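You operate a simulated robot arm through the tools that you are given. There is no shell and no other tool.

You are at the controls of a simulated robot arm. One attempt, no reset.

JOB
Blow the dusty box clean, fit its dust plug and stock it.
Fine: blower back in its holder; the plug fits the power socket; stock is the stock tray. Set down upright: blower.
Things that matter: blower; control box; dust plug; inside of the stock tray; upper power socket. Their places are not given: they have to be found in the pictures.

Only the result counts: the job must be done as asked and must still hold three seconds after the hand-in. Knocking over, shifting, dropping, spilling or breaking anything else fails it.

ROBOT AND FRAMES
A 7-joint arm with a two-finger parallel gripper, fixed in place. Base frame: the origin is on the floor under the middle of its stand, x ahead of it, y to its left, z up; the work surface is at about z = 0.8. Lengths are in m, angles in degrees, forces in N, time in s.
It reaches about 1.479 m from its shoulder. Its first joint turns from -166.0 to 166.0 degrees. Payload 4.4 kg.
Tool frame: the origin (TCP) lies between the finger pads and is the grasp point; the fingertips stand 0.023 m ahead of it; z points along the fingers, y is the line along which they close. Largest opening 0.094 m; finger width 0.038, thickness 0.01; the body of the gripper, 0.054 by 0.096 m, starts 0.039 m behind the TCP.
Orientation is told as [roll, pitch, yaw] about the base's x, y, z axes, in that order, counted from this pose: with the fingers straight down and closing along the base's y, the tool's x points along the base's -x, its y along +y and its z along -z.

CONTROLS
- The arm moves only by the tool move_arm. Its argument "steps" is a list of rows, each a list of 6 numbers: the shift along the base's x, y, z in m, then the turn, a rotation vector about the base's x, y, z in degrees. In form: [[x, y, z, wx, wy, wz], ...]. A call has 1 to 20 rows; each row is the pose to reach, as a shift and turn from the pose commanded when the call began. "hand" is the closure, from 0 (fully open) to 1 (shut), set as the call begins (left out, the last holds). A row lasts 0.2 s, in which the tool goes at most 0.05 m and 8.6 degrees; a call with a longer step from one row to the next is refused whole, and so is a gripper value outside its range. A pose out of reach is approached as far as the arm can. The call stops where the force on the tool passes 90 N (or 10 N more than at its start, if that is more) or the arm is blocked; 0.2 s more then pass. The fingers move at their own pace (about 0.072 m/s each) and stop on an object; they squeeze with about 40 N. The grip force told is the motor's: it shows also when the fingers shut on nothing. Time passes only in rows, and 0.2 s behind the last, so rows that repeat a pose let the fingers close. The reply holds the time, the measured pose of the TCP, the force on the tool along the base axes, the opening and the grip force, in the units named above and with some noise, with the torque about the TCP (base axes, N m) and any sound that the robot's microphone picked up.
- Cameras (640 x 400 px; columns grow to the right, rows downward): "scene" is fixed at [0.0497, 0.5005, 1.3948]; the picture's right is [-0.03, -1.00, 0.00], its down [-0.53, 0.01, -0.85] and it looks along [0.85, -0.02, -0.53] (base axes); focal length 374 px, centre (320, 200). "wrist" rides on the gripper at [0.086, 0.016, -0.075] in the tool frame; the picture's right is [-0.18, 0.98, 0.00], its down [-0.58, -0.11, -0.81] and it looks along [-0.79, -0.15, 0.59] (tool axes); focal length 243 px, centre (320, 200).
- snapshot(camera): a new picture of that camera. It takes no simulated time.
- point_at(camera, pixels): for up to 12 pixels [column, row] of the newest picture of that camera ("zoom" is the newest enlarged one), the place [x, y, z] in the base frame of the surface seen there, good to about 0.002 m. It takes no simulated time.
- enlarge(camera, box): a new picture of the part [left, top, right, bottom] of that camera's present view, enlarged. It takes no simulated time.
- sign_off(): hands the job in; it is judged then, once.

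Open the gripper and draw the arm clear of the work before you hand the job in, unless the task says otherwise.

The tools are called as name(argument=value, ...) on one line, values as JSON. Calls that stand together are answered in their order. move_arm: Moves the arm, as the interface text tells. Its arguments: {"type":"object","properties":{"steps":{"type":"array"},"hand":{"type":"number"}},"required":["steps"]} The other tools are called the same way: snapshot (camera) takes a picture; point_at (camera, pixels) gives the place of the surface under pixels of a picture; enlarge (camera, box) takes an enlarged picture of a part of a camera's view; sign_off () hands the job in.

At the start:

```text
clock: 0.0
tool_pos: [0.4434, 0.4067, 1.2098]
tcp_rot: [0.0, 0.1, 0.0]
ft_force: [-0.2, 1.7, 0.4]
torque: [0.01, 0.0, 0.02]
gripper_width: 0.094
grasp_force: 0.0
```

scene: 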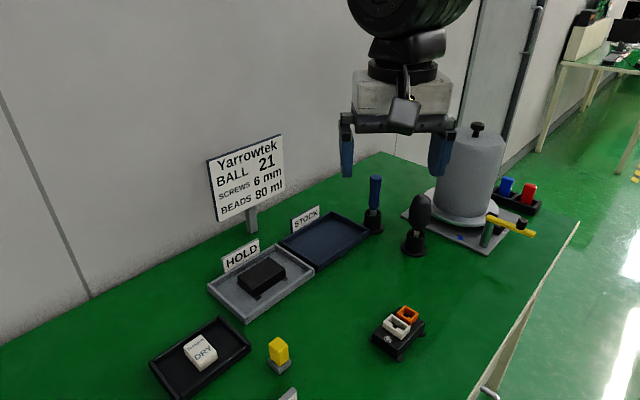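
wrist: 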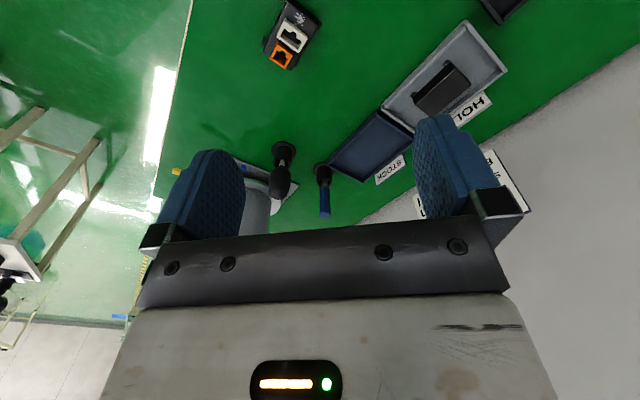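

The scene picture shows a black box with white and orange sockets at about (398,330), a blower-like bulb at (417,225), a blue-handled tool at (375,205), a yellow piece at (279,355), and trays. I enlarge several regions to identify them.

enlarge(camera="scene", box=[340, 280, 460, 370])

enlarge(camera="scene", box=[340, 160, 460, 270])

enlarge(camera="scene", box=[140, 300, 320, 400])

enlarge(camera="scene", box=[190, 200, 380, 330])

enlarge(camera="scene", box=[400, 110, 560, 260])

```text
4.44 times, centred on (400, 325) of scene
```

zoom: 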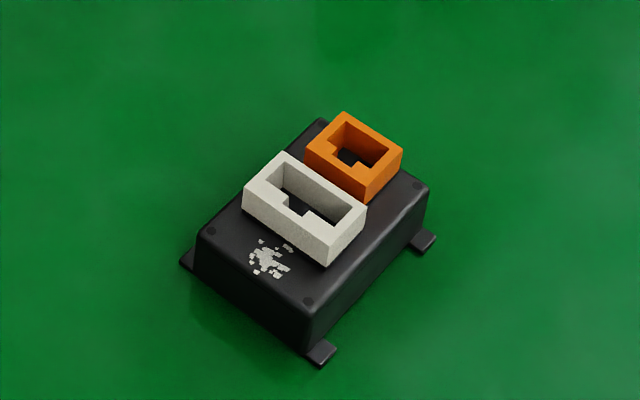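

```text
3.64 times, centred on (400, 215) of scene
```

zoom: 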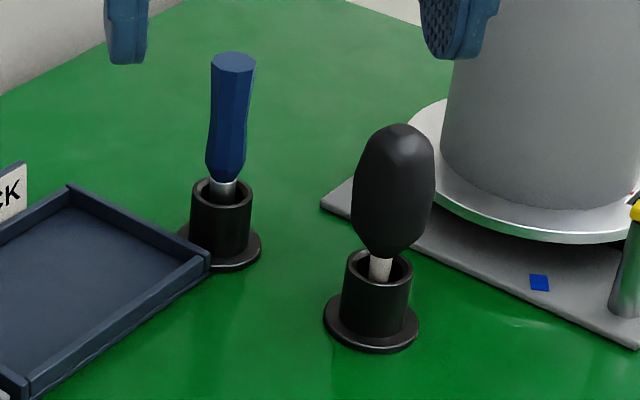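

```text
3.56 times, centred on (230, 350) of scene
```

zoom: 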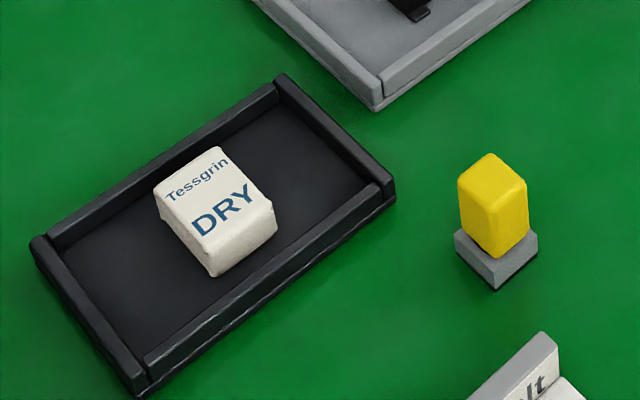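

```text
3.08 times, centred on (285, 265) of scene
```

zoom: 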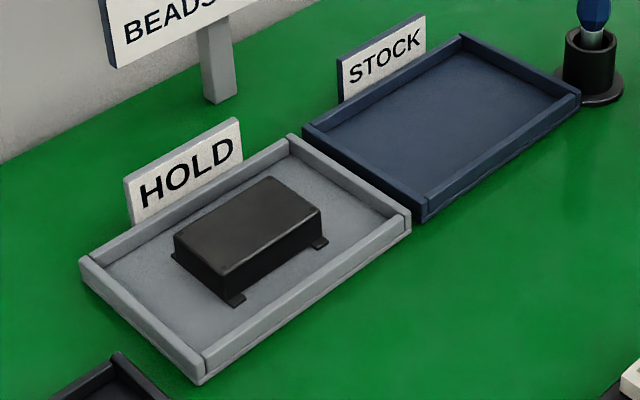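

```text
2.67 times, centred on (480, 185) of scene
```

zoom: 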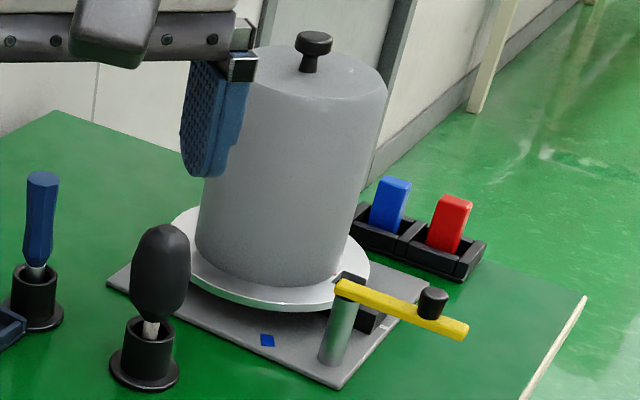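

The zooms show the dusty box with white and orange sockets, a bulb blower in a holder, a screwdriver/brush in another, a yellow piece on the table and blue/red pieces in a rack. I measure the box first from a fresh zoom.

enlarge(camera="scene", box=[360, 295, 440, 365])

point_at(camera="scene", pixels=[[375, 205], [375, 230], [417, 210], [415, 252], [279, 348], [279, 366], [246, 322], [325, 240], [283, 300], [262, 270], [506, 186], [529, 194]])

```text
5.71 times, centred on (400, 330) of scene
```

zoom: 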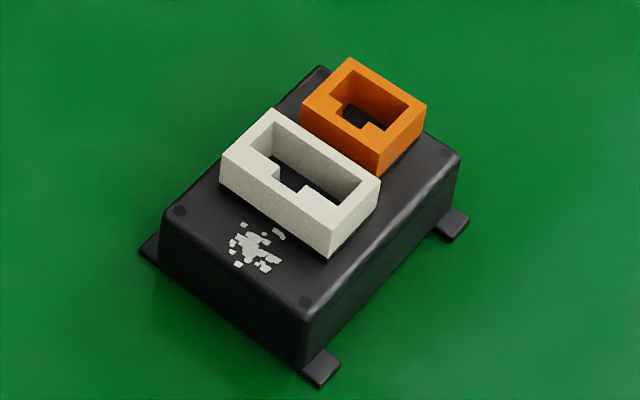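

```text
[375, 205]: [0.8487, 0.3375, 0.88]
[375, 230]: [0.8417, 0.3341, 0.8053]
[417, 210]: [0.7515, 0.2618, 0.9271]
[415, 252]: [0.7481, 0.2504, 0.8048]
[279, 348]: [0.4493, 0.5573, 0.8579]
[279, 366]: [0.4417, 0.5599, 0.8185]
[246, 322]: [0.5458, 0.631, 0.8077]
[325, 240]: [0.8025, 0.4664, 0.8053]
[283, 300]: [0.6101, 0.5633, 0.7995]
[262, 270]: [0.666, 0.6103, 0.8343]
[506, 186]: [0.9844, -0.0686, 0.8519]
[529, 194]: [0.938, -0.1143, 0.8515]
```

The zoom of the box shows dust at (255,248), the white socket rim from (220,155) to (380,180), and the orange socket around (365,105). I read the 3D places of the rims and box corners.

point_at(camera="zoom", pixels=[[224, 154], [272, 112], [376, 178], [330, 230], [304, 98], [350, 62], [424, 104], [382, 148], [180, 208], [302, 300], [446, 152], [255, 250]])

point_at(camera="zoom", pixels=[[290, 178], [252, 150], [278, 182], [300, 190], [350, 190], [275, 125], [360, 115], [340, 100], [405, 108], [380, 130], [320, 370], [150, 248]])

```text
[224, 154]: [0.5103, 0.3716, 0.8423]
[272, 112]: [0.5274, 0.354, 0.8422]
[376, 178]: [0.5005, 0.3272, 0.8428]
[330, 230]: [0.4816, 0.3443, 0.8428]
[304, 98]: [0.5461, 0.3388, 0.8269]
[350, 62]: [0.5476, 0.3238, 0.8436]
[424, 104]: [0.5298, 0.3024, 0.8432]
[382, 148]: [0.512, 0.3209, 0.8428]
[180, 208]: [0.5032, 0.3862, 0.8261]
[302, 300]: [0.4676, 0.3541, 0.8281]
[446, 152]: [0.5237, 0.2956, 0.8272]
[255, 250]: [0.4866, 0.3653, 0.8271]
```

```text
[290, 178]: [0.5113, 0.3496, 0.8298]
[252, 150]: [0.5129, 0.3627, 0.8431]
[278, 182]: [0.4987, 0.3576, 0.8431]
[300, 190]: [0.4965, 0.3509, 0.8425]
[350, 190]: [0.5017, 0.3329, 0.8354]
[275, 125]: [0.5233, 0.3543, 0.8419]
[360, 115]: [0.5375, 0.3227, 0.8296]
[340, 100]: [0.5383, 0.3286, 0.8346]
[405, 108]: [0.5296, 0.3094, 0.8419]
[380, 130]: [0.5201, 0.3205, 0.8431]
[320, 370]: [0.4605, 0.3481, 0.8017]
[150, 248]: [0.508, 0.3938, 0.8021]
```

The box top is at z≈0.827 and both socket rims at z≈0.843. Now I zoom hard on the yellow piece, the blue/red rack and the sign at the bottom edge to tell which one is the dust plug.

enlarge(camera="scene", box=[256, 330, 304, 380])

enlarge(camera="scene", box=[484, 165, 554, 220])

enlarge(camera="scene", box=[240, 360, 330, 400])

enlarge(camera="scene", box=[200, 130, 290, 220])

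enlarge(camera="wrist", box=[250, 0, 340, 80])

```text
8.00 times, centred on (280, 355) of scene
```

zoom: 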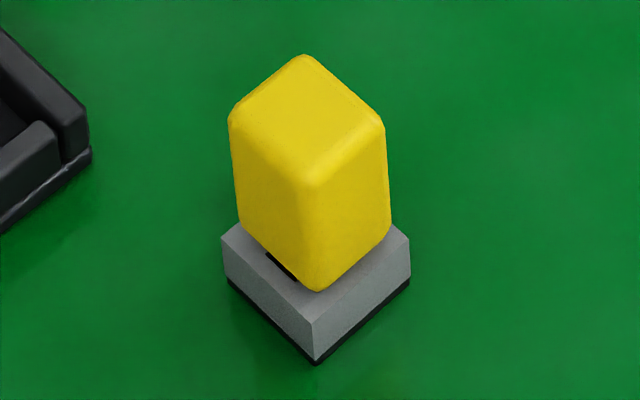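

```text
7.27 times, centred on (519, 192) of scene
```

zoom: 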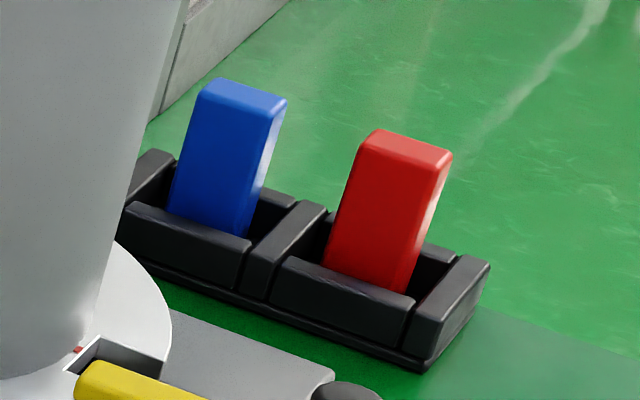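

```text
7.11 times, centred on (285, 380) of scene
```

zoom: 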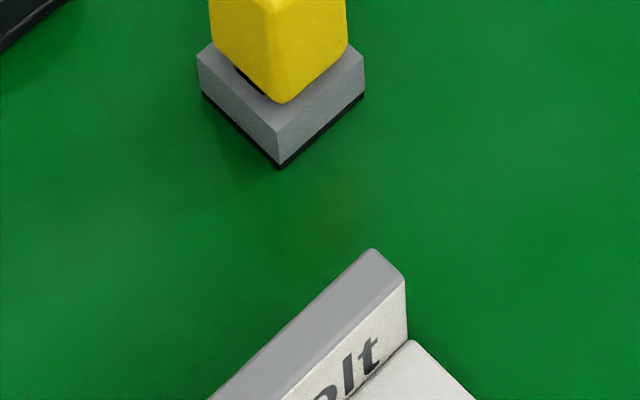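

```text
4.44 times, centred on (245, 175) of scene
```

zoom: 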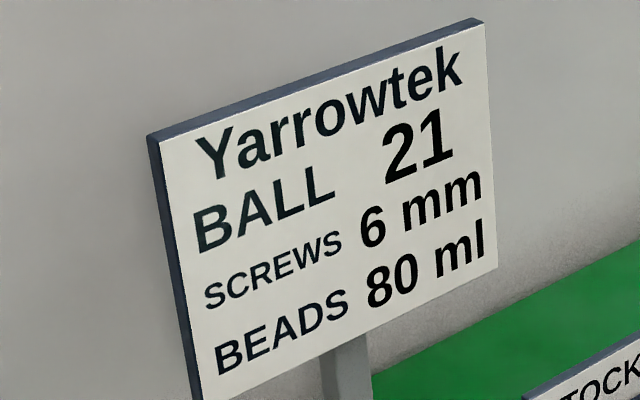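

```text
5.00 times, centred on (295, 40) of wrist
```

zoom: 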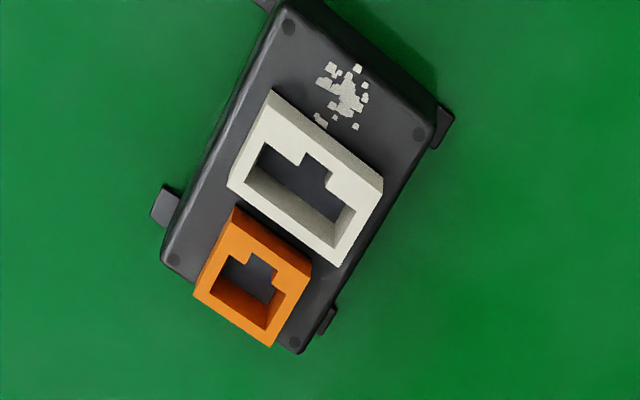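

The yellow piece sits upright in a small grey parking stand with a dark slot; it is the likely dust plug. Its tongue and the item at the picture's bottom edge can't be seen yet, so I turn the wrist by 90° at this safe height to look around the table.

move_arm(steps=[[0, 0, 0, 0, 0, 8.2], [0, 0, 0, 0, 0, 16.4], [0, 0, 0, 0, 0, 24.6], [0, 0, 0, 0, 0, 32.8], [0, 0, 0, 0, 0, 41], [0, 0, 0, 0, 0, 49.2], [0, 0, 0, 0, 0, 57.4], [0, 0, 0, 0, 0, 65.6], [0, 0, 0, 0, 0, 73.8], [0, 0, 0, 0, 0, 82], [0, 0, 0, 0, 0, 90]], hand=0)

snapshot(camera="wrist")

snapshot(camera="scene")

```text
clock: 2.4
tool_pos: [0.4431, 0.4069, 1.2095]
tcp_rot: [0.0, -0.1, 90.1]
ft_force: [-0.2, 0.0, -0.9]
torque: [0.01, 0.0, -0.06]
gripper_width: 0.094
grasp_force: 0.2
```

```text
taken
```

wrist: 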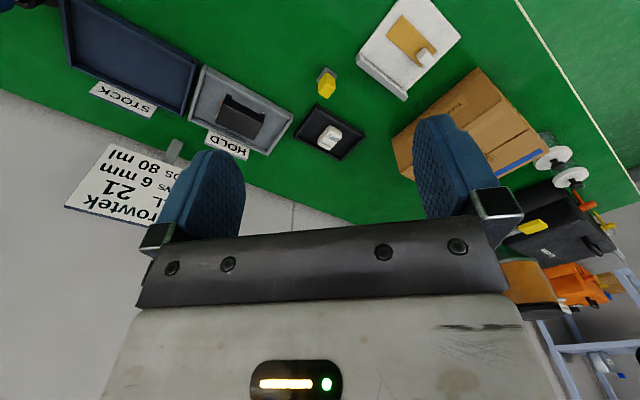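

```text
taken
```

scene: 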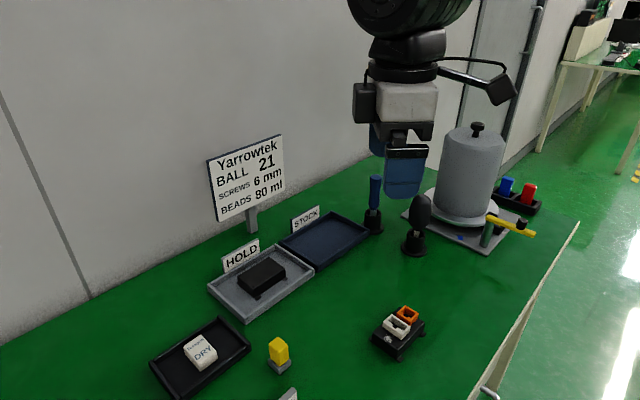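

The wrist view shows the yellow plug at (327,85), a white item with a tan piece at (410,45), and a cardboard box at (470,120). I zoom on those.

enlarge(camera="wrist", box=[295, 50, 360, 110])

enlarge(camera="wrist", box=[340, 0, 480, 110])

point_at(camera="wrist", pixels=[[410, 45], [430, 50], [460, 40], [360, 55], [400, 98], [326, 88], [332, 72], [470, 90], [400, 145], [475, 72], [520, 130]])

```text
6.67 times, centred on (328, 80) of wrist
```

zoom: 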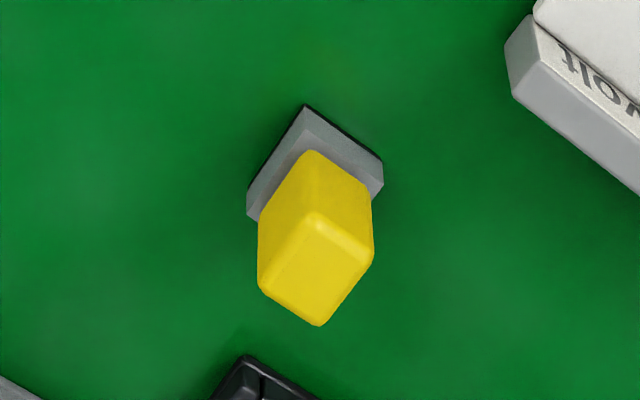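

```text
3.64 times, centred on (410, 55) of wrist
```

zoom: 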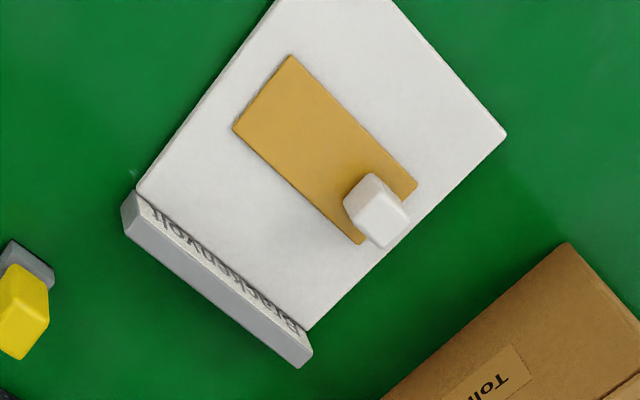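

```text
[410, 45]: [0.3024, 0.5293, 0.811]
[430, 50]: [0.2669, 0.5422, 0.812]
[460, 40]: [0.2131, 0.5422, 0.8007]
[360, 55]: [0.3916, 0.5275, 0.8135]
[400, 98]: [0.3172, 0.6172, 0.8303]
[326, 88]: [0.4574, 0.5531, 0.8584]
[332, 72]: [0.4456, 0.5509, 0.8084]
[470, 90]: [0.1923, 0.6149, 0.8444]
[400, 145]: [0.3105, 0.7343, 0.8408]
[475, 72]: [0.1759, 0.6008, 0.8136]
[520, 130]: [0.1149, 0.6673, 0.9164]
```

The white item is just a labelled stand and stays untouched. Next I measure the yellow plug and its stand, from a scene zoom.

enlarge(camera="scene", box=[256, 330, 304, 380])

point_at(camera="zoom", pixels=[[236, 118], [305, 62], [378, 125], [310, 178], [308, 120], [228, 242], [315, 318], [404, 242], [315, 355], [240, 200], [384, 210], [316, 280]])

enlarge(camera="scene", box=[390, 185, 450, 265])

```text
8.00 times, centred on (280, 355) of scene
```

zoom: 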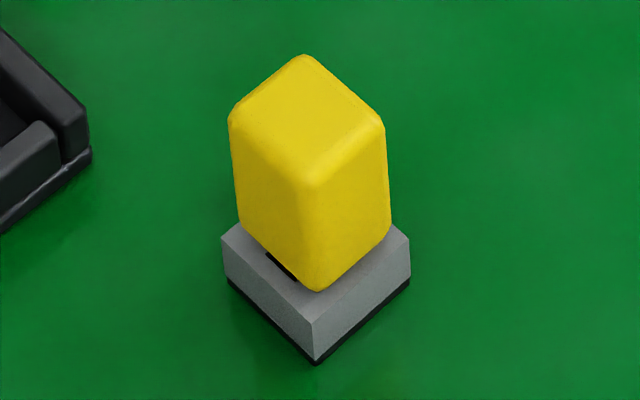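

```text
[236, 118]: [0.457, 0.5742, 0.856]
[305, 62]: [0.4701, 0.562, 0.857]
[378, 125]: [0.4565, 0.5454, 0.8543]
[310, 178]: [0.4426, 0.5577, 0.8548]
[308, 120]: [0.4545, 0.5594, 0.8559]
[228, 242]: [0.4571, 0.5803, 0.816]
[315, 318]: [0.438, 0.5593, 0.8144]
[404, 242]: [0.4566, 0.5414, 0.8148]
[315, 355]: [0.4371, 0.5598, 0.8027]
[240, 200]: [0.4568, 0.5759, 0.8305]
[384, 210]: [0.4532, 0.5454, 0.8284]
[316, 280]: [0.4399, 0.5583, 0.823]
```

```text
5.00 times, centred on (420, 225) of scene
```

zoom: 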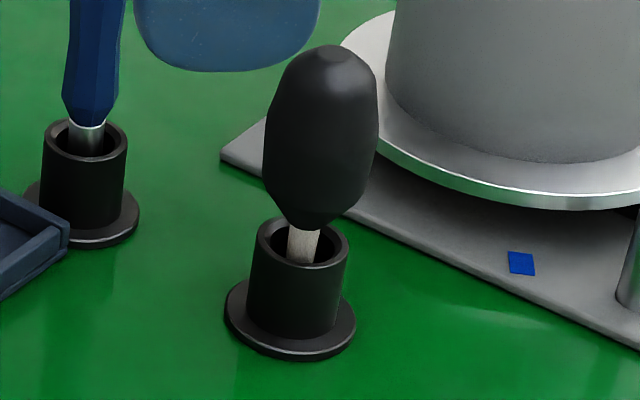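

The plug handle centre is about (0.4566, 0.5598), top z≈0.857, edges at about 46°. Now the blower: I point at bulb outline, nozzle and holder in this zoom.

point_at(camera="zoom", pixels=[[325, 52], [322, 75], [320, 120], [320, 160], [318, 200], [304, 222], [303, 245], [270, 120], [372, 120], [260, 235], [345, 240], [298, 300]])

enlarge(camera="scene", box=[395, 220, 440, 265])

```text
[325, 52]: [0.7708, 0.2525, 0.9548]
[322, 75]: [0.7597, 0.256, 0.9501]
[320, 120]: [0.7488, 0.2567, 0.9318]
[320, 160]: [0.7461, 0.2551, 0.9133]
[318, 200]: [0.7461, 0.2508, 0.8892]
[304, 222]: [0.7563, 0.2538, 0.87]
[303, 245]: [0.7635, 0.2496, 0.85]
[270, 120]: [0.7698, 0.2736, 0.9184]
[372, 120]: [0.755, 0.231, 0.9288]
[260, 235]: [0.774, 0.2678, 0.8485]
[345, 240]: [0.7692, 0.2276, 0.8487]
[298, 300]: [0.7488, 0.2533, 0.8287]
```

```text
8.89 times, centred on (418, 242) of scene
```

zoom: 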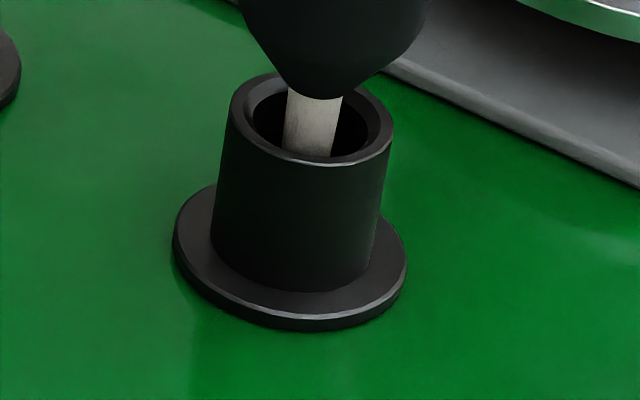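

The bulb axis is near (0.769, 0.2525), radius ≈0.022, z 0.872–0.955, upright in a holder with rim z≈0.849. I check the neighbours (jar, screwdriver, lever) for clearance.

point_at(camera="scene", pixels=[[442, 170], [440, 205], [470, 140], [470, 190], [478, 125], [403, 213], [495, 220], [530, 233], [375, 178], [375, 195], [435, 218], [460, 240]])

point_at(camera="scene", pixels=[[304, 268], [314, 271], [282, 243], [338, 214], [370, 233], [316, 262], [330, 235], [295, 243], [300, 228], [240, 262], [262, 262], [212, 285]])

```text
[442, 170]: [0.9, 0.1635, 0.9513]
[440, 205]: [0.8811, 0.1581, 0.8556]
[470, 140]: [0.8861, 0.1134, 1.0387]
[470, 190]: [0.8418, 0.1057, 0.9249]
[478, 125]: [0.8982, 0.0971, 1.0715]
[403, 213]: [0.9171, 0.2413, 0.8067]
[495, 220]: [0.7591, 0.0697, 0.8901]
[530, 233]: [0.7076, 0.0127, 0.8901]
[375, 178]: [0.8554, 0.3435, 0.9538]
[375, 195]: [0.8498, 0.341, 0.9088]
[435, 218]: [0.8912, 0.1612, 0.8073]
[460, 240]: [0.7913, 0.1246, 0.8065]
```

```text
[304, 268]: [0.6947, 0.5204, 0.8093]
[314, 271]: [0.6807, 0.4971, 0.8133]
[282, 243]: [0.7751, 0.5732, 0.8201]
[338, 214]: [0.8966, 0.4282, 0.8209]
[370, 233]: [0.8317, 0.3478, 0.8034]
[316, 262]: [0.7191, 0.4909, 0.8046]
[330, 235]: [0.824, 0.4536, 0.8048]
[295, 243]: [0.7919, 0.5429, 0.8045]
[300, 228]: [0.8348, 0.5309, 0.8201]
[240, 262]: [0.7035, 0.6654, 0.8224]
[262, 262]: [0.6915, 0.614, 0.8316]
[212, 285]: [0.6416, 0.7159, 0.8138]
```

The jar (axis ≈(0.9, 0.1)) and screwdriver leave enough room for a straight-down grasp at yaw 0. I swing back to yaw 0 while moving above the blower at z≈1.06.

move_arm(steps=[[0.03, -0.014, -0.01, 0, 0, -8.2], [0.06, -0.028, -0.02, 0, 0, -16.4], [0.09, -0.042, -0.03, 0, 0, -24.6], [0.12, -0.056, -0.04, 0, 0, -32.8], [0.15, -0.07, -0.055, 0, 0, -41], [0.18, -0.084, -0.07, 0, 0, -49.2], [0.21, -0.098, -0.085, 0, 0, -57.4], [0.24, -0.112, -0.1, 0, 0, -65.6], [0.27, -0.126, -0.115, 0, 0, -73.8], [0.3, -0.14, -0.13, 0, 0, -82], [0.326, -0.1545, -0.15, 0, 0, -90]], hand=0)

snapshot(camera="scene")

snapshot(camera="wrist")

```text
clock: 4.8
tool_pos: [0.7703, 0.2521, 1.0598]
tcp_rot: [0.0, -0.1, -0.1]
ft_force: [0.1, -0.1, 0.4]
torque: [0.0, -0.01, 0.0]
gripper_width: 0.0942
grasp_force: 0.2
```

```text
taken
```

scene: 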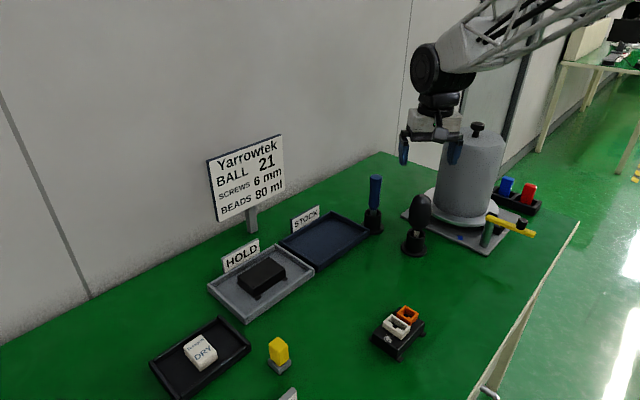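

```text
taken
```

wrist: 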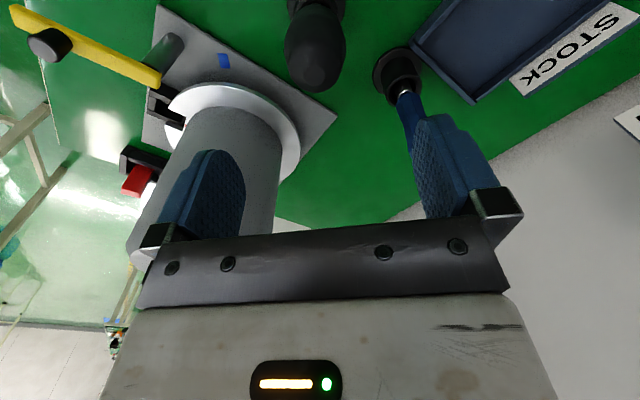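

The wrist view shows the bulb at (315,50) between the fingers. I check the bulb's place from this second viewpoint.

enlarge(camera="wrist", box=[255, 0, 375, 110])

point_at(camera="wrist", pixels=[[287, 45], [345, 45], [315, 75], [315, 45], [300, 10], [327, 10]])

```text
3.64 times, centred on (315, 55) of wrist
```

zoom: 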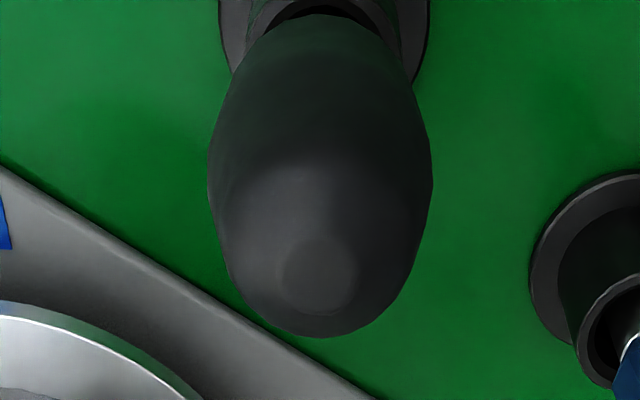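

```text
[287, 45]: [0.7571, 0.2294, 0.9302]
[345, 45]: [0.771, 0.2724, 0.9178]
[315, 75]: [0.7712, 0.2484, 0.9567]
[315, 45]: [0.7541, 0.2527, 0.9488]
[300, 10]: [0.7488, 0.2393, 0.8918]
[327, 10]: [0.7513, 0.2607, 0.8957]
```

The bulb centre is confirmed near (0.769, 0.2505) with its top at z≈0.957. I descend to TCP z≈0.925 with the hand open.

move_arm(steps=[[-0.001, -0.0015, -0.04, 0, 0, 0], [-0.001, -0.0015, -0.08, 0, 0, 0], [-0.001, -0.0015, -0.11, 0, 0, 0], [-0.001, -0.0015, -0.134, 0, 0, 0], [-0.001, -0.0015, -0.134, 0, 0, 0]], hand=0)

enlarge(camera="scene", box=[370, 130, 470, 260])

snapshot(camera="wrist")

```text
clock: 6.0
tool_pos: [0.7675, 0.2506, 0.9266]
tcp_rot: [-0.1, 0.0, 0.0]
ft_force: [0.8, 0.3, -0.6]
torque: [-0.03, 0.03, 0.02]
gripper_width: 0.0939
grasp_force: 0.1
```

```text
3.08 times, centred on (420, 195) of scene
```

zoom: 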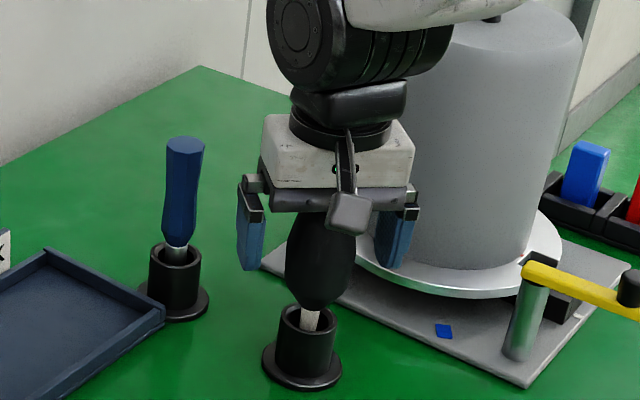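

```text
taken
```

wrist: 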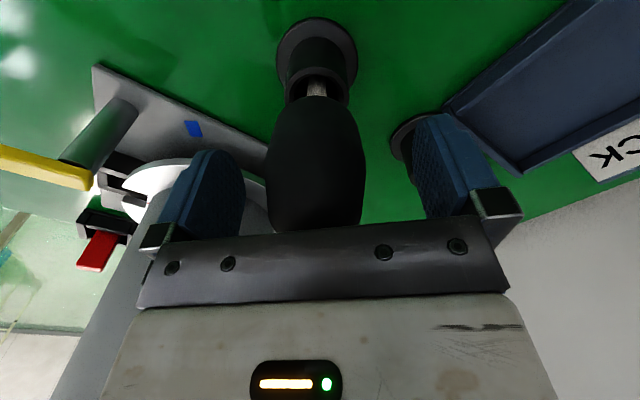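

The bulb sits centred between the pads. I close gently to about a 0.041 m opening to feel where the bulb is met and listen for any sound.

move_arm(steps=[[0, 0, 0, 0, 0, 0], [0, 0, 0, 0, 0, 0], [0, 0, 0, 0, 0, 0], [0, 0, 0, 0, 0, 0], [0, 0, 0, 0, 0, 0]], hand=0.56)

```text
clock: 7.2
tool_pos: [0.7674, 0.2509, 0.9249]
tcp_rot: [0.0, 0.0, 0.1]
ft_force: [0.1, 1.2, -0.1]
torque: [0.07, 0.02, -0.02]
gripper_width: 0.0499
grasp_force: 40.1
```

The fingers stopped on the bulb at 0.0499 m with 40 N. I lift straight up slowly to draw the nozzle out of its holder.

move_arm(steps=[[0, 0, 0.015, 0, 0, 0], [0, 0, 0.03, 0, 0, 0], [0, 0, 0.05, 0, 0, 0], [0, 0, 0.075, 0, 0, 0], [0, 0, 0.1, 0, 0, 0], [0, 0, 0.125, 0, 0, 0], [0, 0, 0.15, 0, 0, 0]])

snapshot(camera="scene")

enlarge(camera="scene", box=[370, 110, 470, 260])

```text
clock: 8.8
tool_pos: [0.7678, 0.2505, 1.0746]
tcp_rot: [0.0, -0.1, 0.1]
ft_force: [1.1, 0.1, -1.3]
torque: [-0.03, -0.02, 0.01]
gripper_width: 0.0498
grasp_force: 39.9
```

```text
taken
```

scene: 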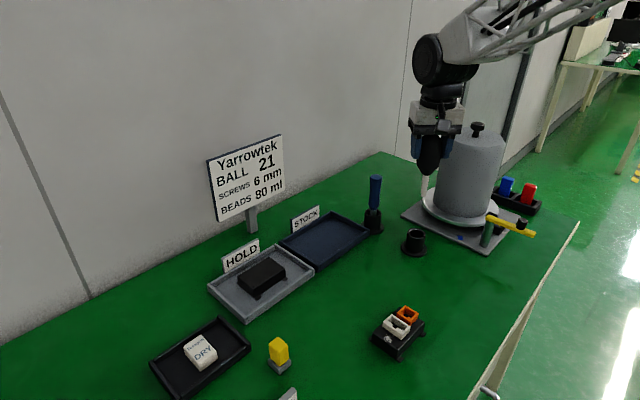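

```text
2.67 times, centred on (420, 185) of scene
```

zoom: 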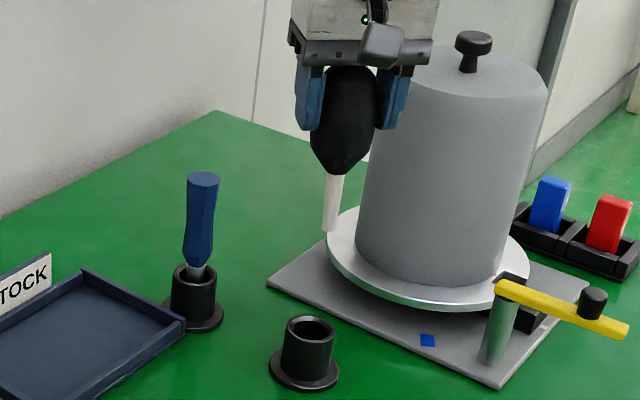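

The blower is out, with the white nozzle tip at zoom (329,229). I measure nozzle tip and bulb so I know the tip's offset from the TCP.

enlarge(camera="scene", box=[400, 130, 450, 205])

point_at(camera="scene", pixels=[[425, 178], [424, 190], [423, 195], [430, 160], [414, 240]])

```text
5.33 times, centred on (425, 168) of scene
```

zoom: 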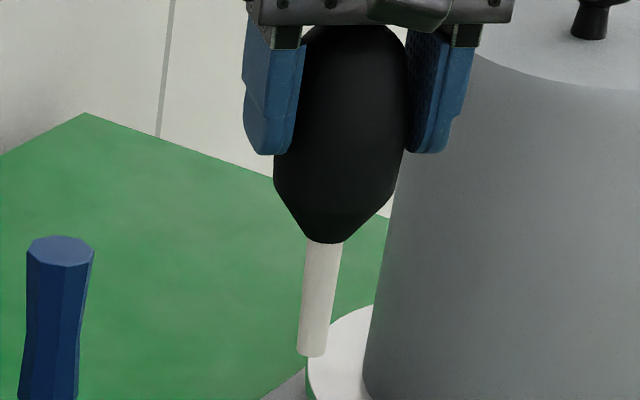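

```text
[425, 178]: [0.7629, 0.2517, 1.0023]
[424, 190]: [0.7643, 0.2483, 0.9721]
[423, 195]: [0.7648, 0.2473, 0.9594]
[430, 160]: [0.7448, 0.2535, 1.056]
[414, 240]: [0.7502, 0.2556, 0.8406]
```

The nozzle tip sits about 0.1195 m below the TCP, at roughly (+0.002, −0.003). I carry the blower above the dust at (0.4866, 0.3653) and lower so the tip stays about 0.03 above the box top.

move_arm(steps=[[-0.02, 0.0083, 0, 0, 0, 0], [-0.055, 0.0228, 0, 0, 0, 0], [-0.09, 0.0373, 0, 0, 0, 0], [-0.125, 0.0519, 0, 0, 0, 0], [-0.16, 0.0664, 0, 0, 0, 0], [-0.195, 0.0809, 0, 0, 0, 0], [-0.23, 0.0954, 0, 0, 0, 0], [-0.26, 0.1079, 0, 0, 0, 0], [-0.2832, 0.1175, 0, 0, 0, 0], [-0.2832, 0.1175, -0.03, 0, 0, 0], [-0.2832, 0.1175, -0.06, 0, 0, 0], [-0.2832, 0.1175, -0.085, 0, 0, 0], [-0.2832, 0.1175, -0.095, 0, 0, 0], [-0.2832, 0.1175, -0.095, 0, 0, 0]])

snapshot(camera="scene")

enlarge(camera="scene", box=[340, 250, 460, 370])

snapshot(camera="wrist")

```text
clock: 11.8
tool_pos: [0.4848, 0.3665, 0.9805]
tcp_rot: [0.0, -0.1, 0.0]
ft_force: [-0.3, 0.2, -0.4]
torque: [0.0, -0.01, 0.04]
gripper_width: 0.0496
grasp_force: 40.2
```

```text
taken
```

scene: 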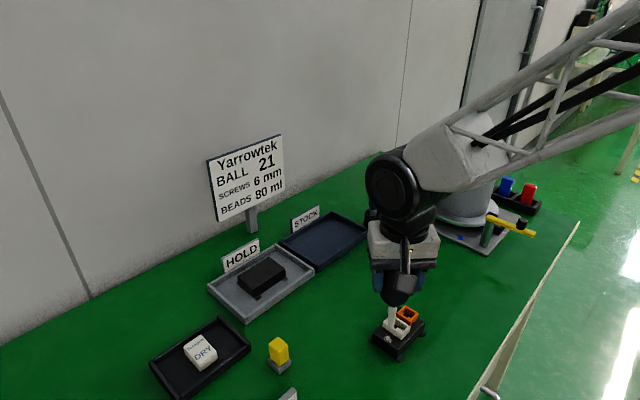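

```text
3.33 times, centred on (400, 310) of scene
```

zoom: 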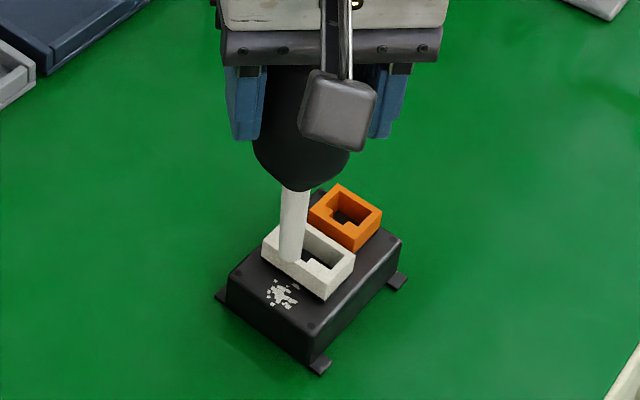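

```text
taken
```

wrist: 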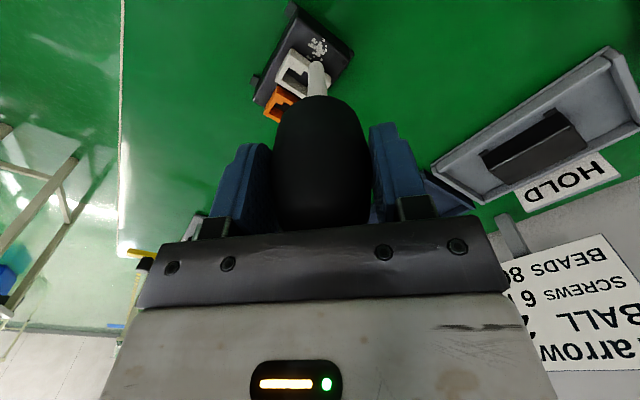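

The nozzle is above the dust, tip around zoom (293,262). I measure the tip to see exactly where it points.

point_at(camera="zoom", pixels=[[293, 258], [294, 245], [295, 210], [282, 292]])

enlarge(camera="wrist", box=[265, 20, 365, 110])

```text
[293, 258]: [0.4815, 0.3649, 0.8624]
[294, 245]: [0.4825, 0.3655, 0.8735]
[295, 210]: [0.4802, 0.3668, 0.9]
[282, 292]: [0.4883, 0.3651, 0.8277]
```

```text
4.44 times, centred on (315, 65) of wrist
```

zoom: 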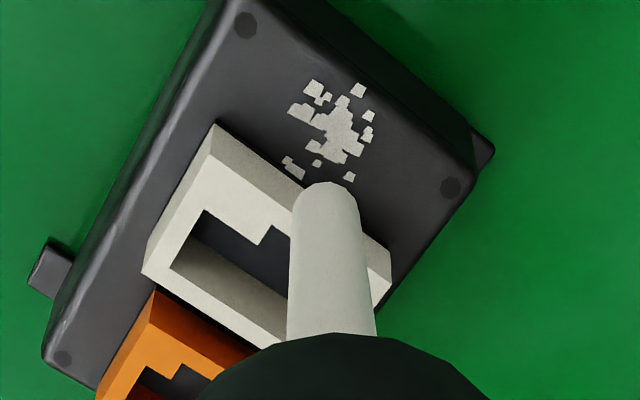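

The tip is at about (0.487, 0.365, 0.861), straight above the dust with a 0.033 gap. I squeeze the bulb fully and listen.

move_arm(steps=[[0, 0, 0, 0, 0, 0], [0, 0, 0, 0, 0, 0], [0, 0, 0, 0, 0, 0]], hand=1)

enlarge(camera="wrist", box=[265, 20, 365, 110])

```text
clock: 12.6
tool_pos: [0.4852, 0.3673, 0.9808]
tcp_rot: [0.1, -0.1, 0.0]
ft_force: [-0.3, 0.4, -0.9]
torque: [-0.01, 0.02, 0.0]
gripper_width: 0.0497
grasp_force: 39.6
```

```text
4.44 times, centred on (315, 65) of wrist
```

zoom: 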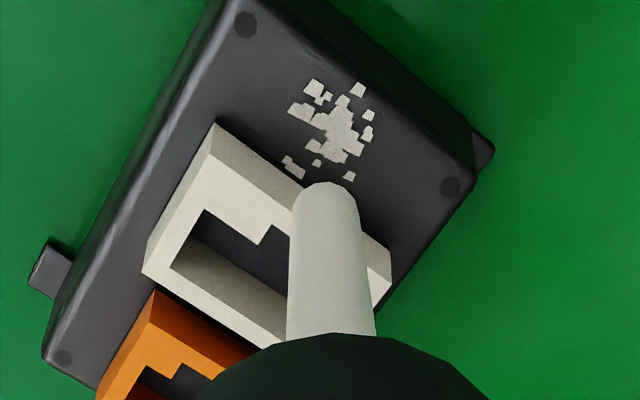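

No sound and the dust is unchanged; the bulb doesn't give under the grip. I come closer, to about a 0.015 gap, drifting slightly away from the white socket, to see if closeness is what is needed.

move_arm(steps=[[-0.001, 0.001, -0.01, 0, 0, 0], [-0.001, 0.001, -0.018, 0, 0, 0], [-0.001, 0.001, -0.018, 0, 0, 0], [-0.001, 0.001, -0.018, 0, 0, 0]], hand=1)

enlarge(camera="wrist", box=[265, 20, 365, 110])

enlarge(camera="scene", box=[360, 280, 440, 365])

```text
clock: 13.6
tool_pos: [0.4827, 0.3694, 0.9616]
tcp_rot: [-0.1, 0.0, 0.0]
ft_force: [-0.4, 0.0, -0.8]
torque: [0.0, -0.02, 0.01]
gripper_width: 0.05
grasp_force: 40.0
```

```text
4.44 times, centred on (315, 65) of wrist
```

zoom: 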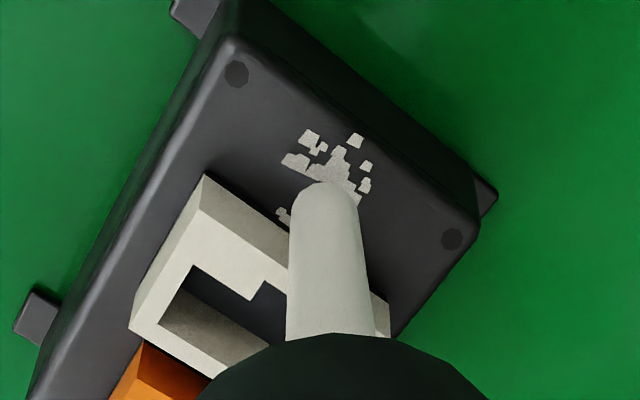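

```text
4.71 times, centred on (400, 322) of scene
```

zoom: 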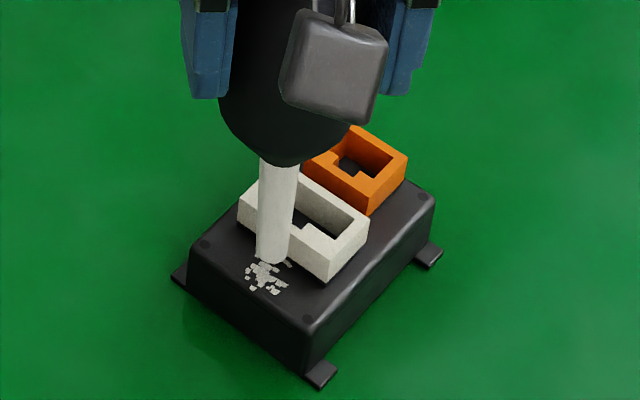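

Still dusty: a fresh squeeze at this distance is needed. I ease the grip command to 0.5 (target 0.047, still below the bulb's width so it stays held), then squeeze again.

move_arm(steps=[[0, 0, 0, 0, 0, 0], [0, 0, 0, 0, 0, 0]], hand=0.5)

move_arm(steps=[[0, 0, 0, 0, 0, 0], [0, 0, 0, 0, 0, 0]], hand=1)

enlarge(camera="wrist", box=[265, 20, 365, 110])

```text
clock: 14.2
tool_pos: [0.4839, 0.3681, 0.9633]
tcp_rot: [0.0, 0.0, -0.1]
ft_force: [0.1, 0.0, -0.9]
torque: [0.03, -0.01, 0.05]
gripper_width: 0.0496
grasp_force: 40.1
```

```text
clock: 14.8
tool_pos: [0.4837, 0.3686, 0.9625]
tcp_rot: [0.0, 0.1, 0.0]
ft_force: [0.4, 0.3, -1.4]
torque: [0.0, -0.02, -0.02]
gripper_width: 0.05
grasp_force: 39.8
```

```text
4.44 times, centred on (315, 65) of wrist
```

zoom: 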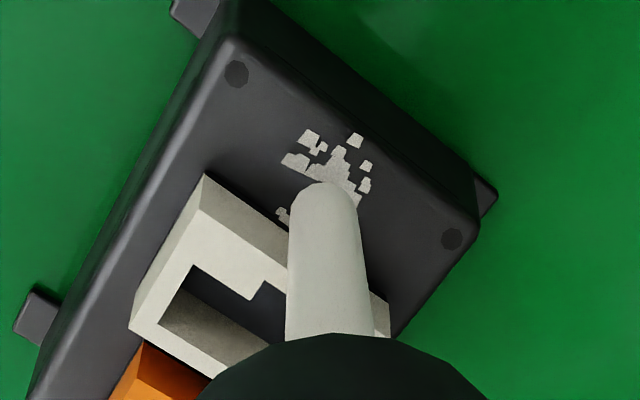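

No sound and no change. Before trying a real release-and-squeeze, I check the tip and dust positions precisely in a tight zoom.

enlarge(camera="scene", box=[375, 305, 415, 345])

point_at(camera="zoom", pixels=[[255, 200], [260, 150], [240, 240], [260, 275], [300, 270], [220, 275], [270, 310]])

```text
10.00 times, centred on (395, 325) of scene
```

zoom: 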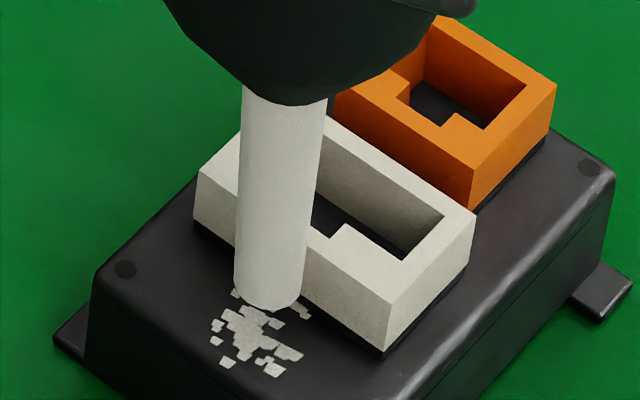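

```text
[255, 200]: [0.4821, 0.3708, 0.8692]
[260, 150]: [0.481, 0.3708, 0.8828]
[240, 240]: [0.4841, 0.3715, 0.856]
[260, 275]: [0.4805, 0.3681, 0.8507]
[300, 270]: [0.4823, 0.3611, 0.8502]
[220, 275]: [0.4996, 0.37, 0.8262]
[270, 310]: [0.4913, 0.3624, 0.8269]
```

The tip is about 16 mm above and within 2 mm of the dust centre, so aim is fine. I lower to a ~4 mm gap (so nothing can fall far) and ease the grip in tiny steps to see when the force drops.

move_arm(steps=[[0, 0, -0.006, 0, 0, 0], [0, 0, -0.011, 0, 0, 0], [0, 0, -0.011, 0, 0, 0]], hand=1)

move_arm(steps=[[0, 0, 0, 0, 0, 0], [0, 0, 0, 0, 0, 0]], hand=0.475)

enlarge(camera="scene", box=[375, 305, 415, 345])

```text
clock: 15.6
tool_pos: [0.4834, 0.3686, 0.9512]
tcp_rot: [0.0, 0.1, 0.0]
ft_force: [0.0, -0.6, -0.4]
torque: [0.01, -0.03, 0.0]
gripper_width: 0.0497
grasp_force: 40.0
```

```text
clock: 16.2
tool_pos: [0.4826, 0.3688, 0.9516]
tcp_rot: [0.0, 0.0, 0.0]
ft_force: [0.1, -0.6, -0.1]
torque: [-0.01, 0.02, -0.01]
gripper_width: 0.0503
grasp_force: 1.5
```

```text
10.00 times, centred on (395, 325) of scene
```

zoom: 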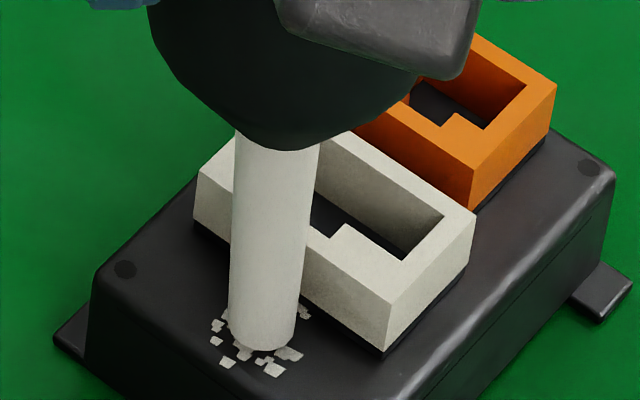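

At 0.475 the grip force fell to 1.5 N and the nozzle rests on the box, still upright. Now I squeeze fully for a true force rise and listen.

move_arm(steps=[[0, 0, 0, 0, 0, 0], [0, 0, 0, 0, 0, 0]], hand=1)

enlarge(camera="scene", box=[375, 305, 415, 345])

snapshot(camera="wrist")

```text
clock: 16.8
tool_pos: [0.4838, 0.3679, 0.9519]
tcp_rot: [0.0, 0.1, 0.0]
ft_force: [-0.2, -0.1, 0.0]
torque: [-0.01, 0.01, 0.0]
gripper_width: 0.0498
grasp_force: 39.9
```

```text
10.00 times, centred on (395, 325) of scene
```

zoom: 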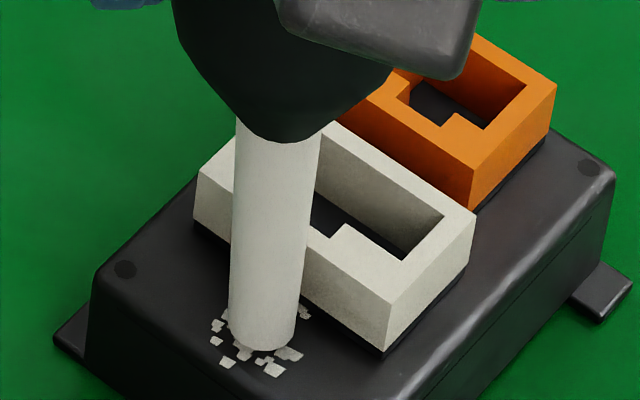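

```text
taken
```

wrist: 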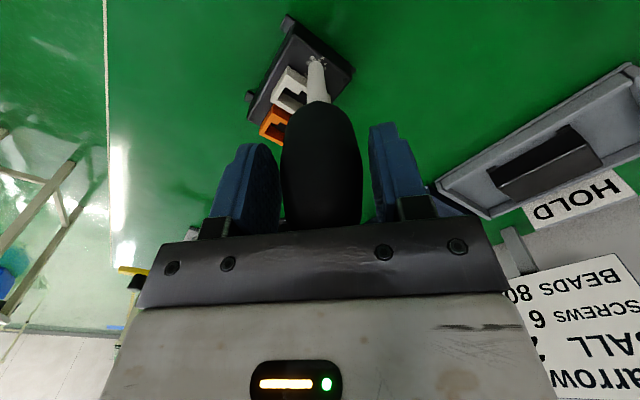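

The bulb now visibly narrows when squeezed from the light hold (wrist: 281–362 versus about 272–370 before), and it did not slip at 1.5 N. So light hold 0.475 → 1 is a real puff; I raise to a ~0.02 gap and repeat it there.

move_arm(steps=[[0, 0, 0.008, 0, 0, 0], [0, 0, 0.015, 0, 0, 0], [0, 0, 0.015, 0, 0, 0]], hand=1)

move_arm(steps=[[0, 0, 0, 0, 0, 0], [0, 0, 0, 0, 0, 0]], hand=0.475)

enlarge(camera="scene", box=[370, 285, 420, 345])

```text
clock: 17.6
tool_pos: [0.4836, 0.3681, 0.9668]
tcp_rot: [0.0, -0.1, 0.1]
ft_force: [0.7, 1.4, 0.2]
torque: [-0.05, -0.02, 0.0]
gripper_width: 0.0498
grasp_force: 39.9
```

```text
clock: 18.2
tool_pos: [0.4839, 0.369, 0.9666]
tcp_rot: [0.0, 0.1, 0.0]
ft_force: [-0.9, 0.4, -0.4]
torque: [0.02, -0.02, 0.01]
gripper_width: 0.0506
grasp_force: 1.4
```

```text
6.67 times, centred on (395, 315) of scene
```

zoom: 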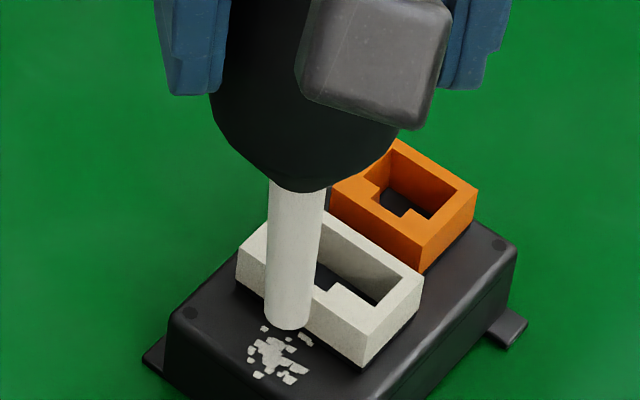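

Still held at 1.4 N, no slip, and the dust is still there below the tip. I squeeze now at this ~0.02 gap.

move_arm(steps=[[0, 0, 0, 0, 0, 0], [0, 0, 0, 0, 0, 0]], hand=1)

enlarge(camera="scene", box=[370, 285, 420, 345])

```text
clock: 18.8
tool_pos: [0.4829, 0.3689, 0.9667]
tcp_rot: [0.0, 0.0, 0.0]
ft_force: [-0.4, 0.2, 0.6]
torque: [-0.01, 0.01, -0.03]
gripper_width: 0.0498
grasp_force: 39.6
```

```text
6.67 times, centred on (395, 315) of scene
```

zoom: 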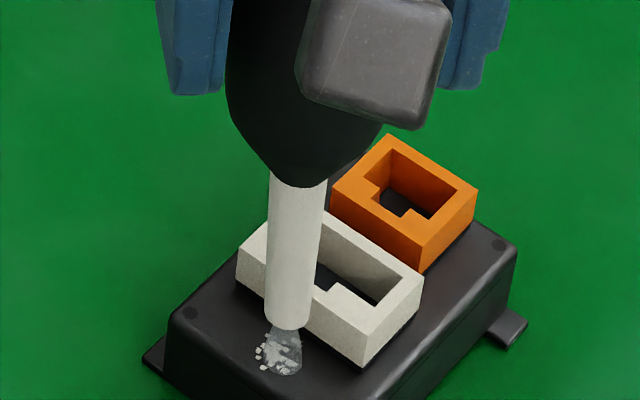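

A puff is visible: an air cone under the tip over the dust, and grains on the right are going. I release to the light hold and look at what remains.

move_arm(steps=[[0, 0, 0, 0, 0, 0], [0, 0, 0, 0, 0, 0]], hand=0.475)

enlarge(camera="scene", box=[370, 285, 420, 345])

enlarge(camera="wrist", box=[265, 20, 365, 110])

```text
clock: 19.4
tool_pos: [0.4823, 0.3683, 0.9667]
tcp_rot: [0.1, 0.0, 0.1]
ft_force: [-0.1, -0.5, 0.1]
torque: [-0.03, -0.02, -0.02]
gripper_width: 0.0505
grasp_force: 0.6
```

```text
6.67 times, centred on (395, 315) of scene
```

zoom: 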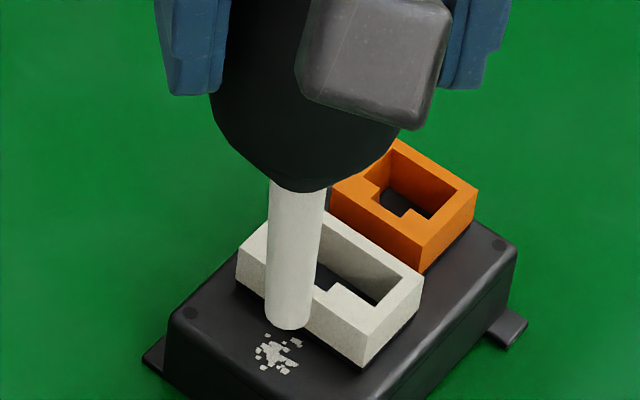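

```text
4.44 times, centred on (315, 65) of wrist
```

zoom: 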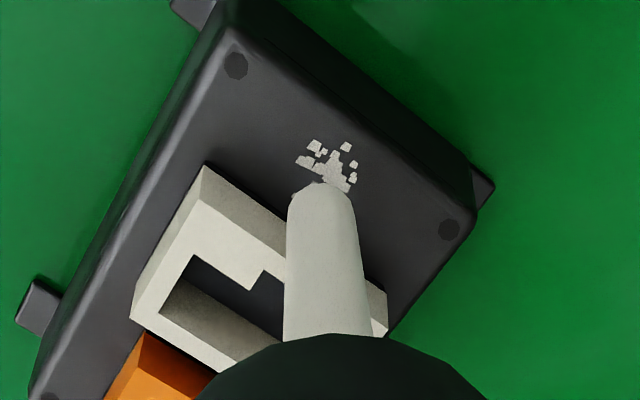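

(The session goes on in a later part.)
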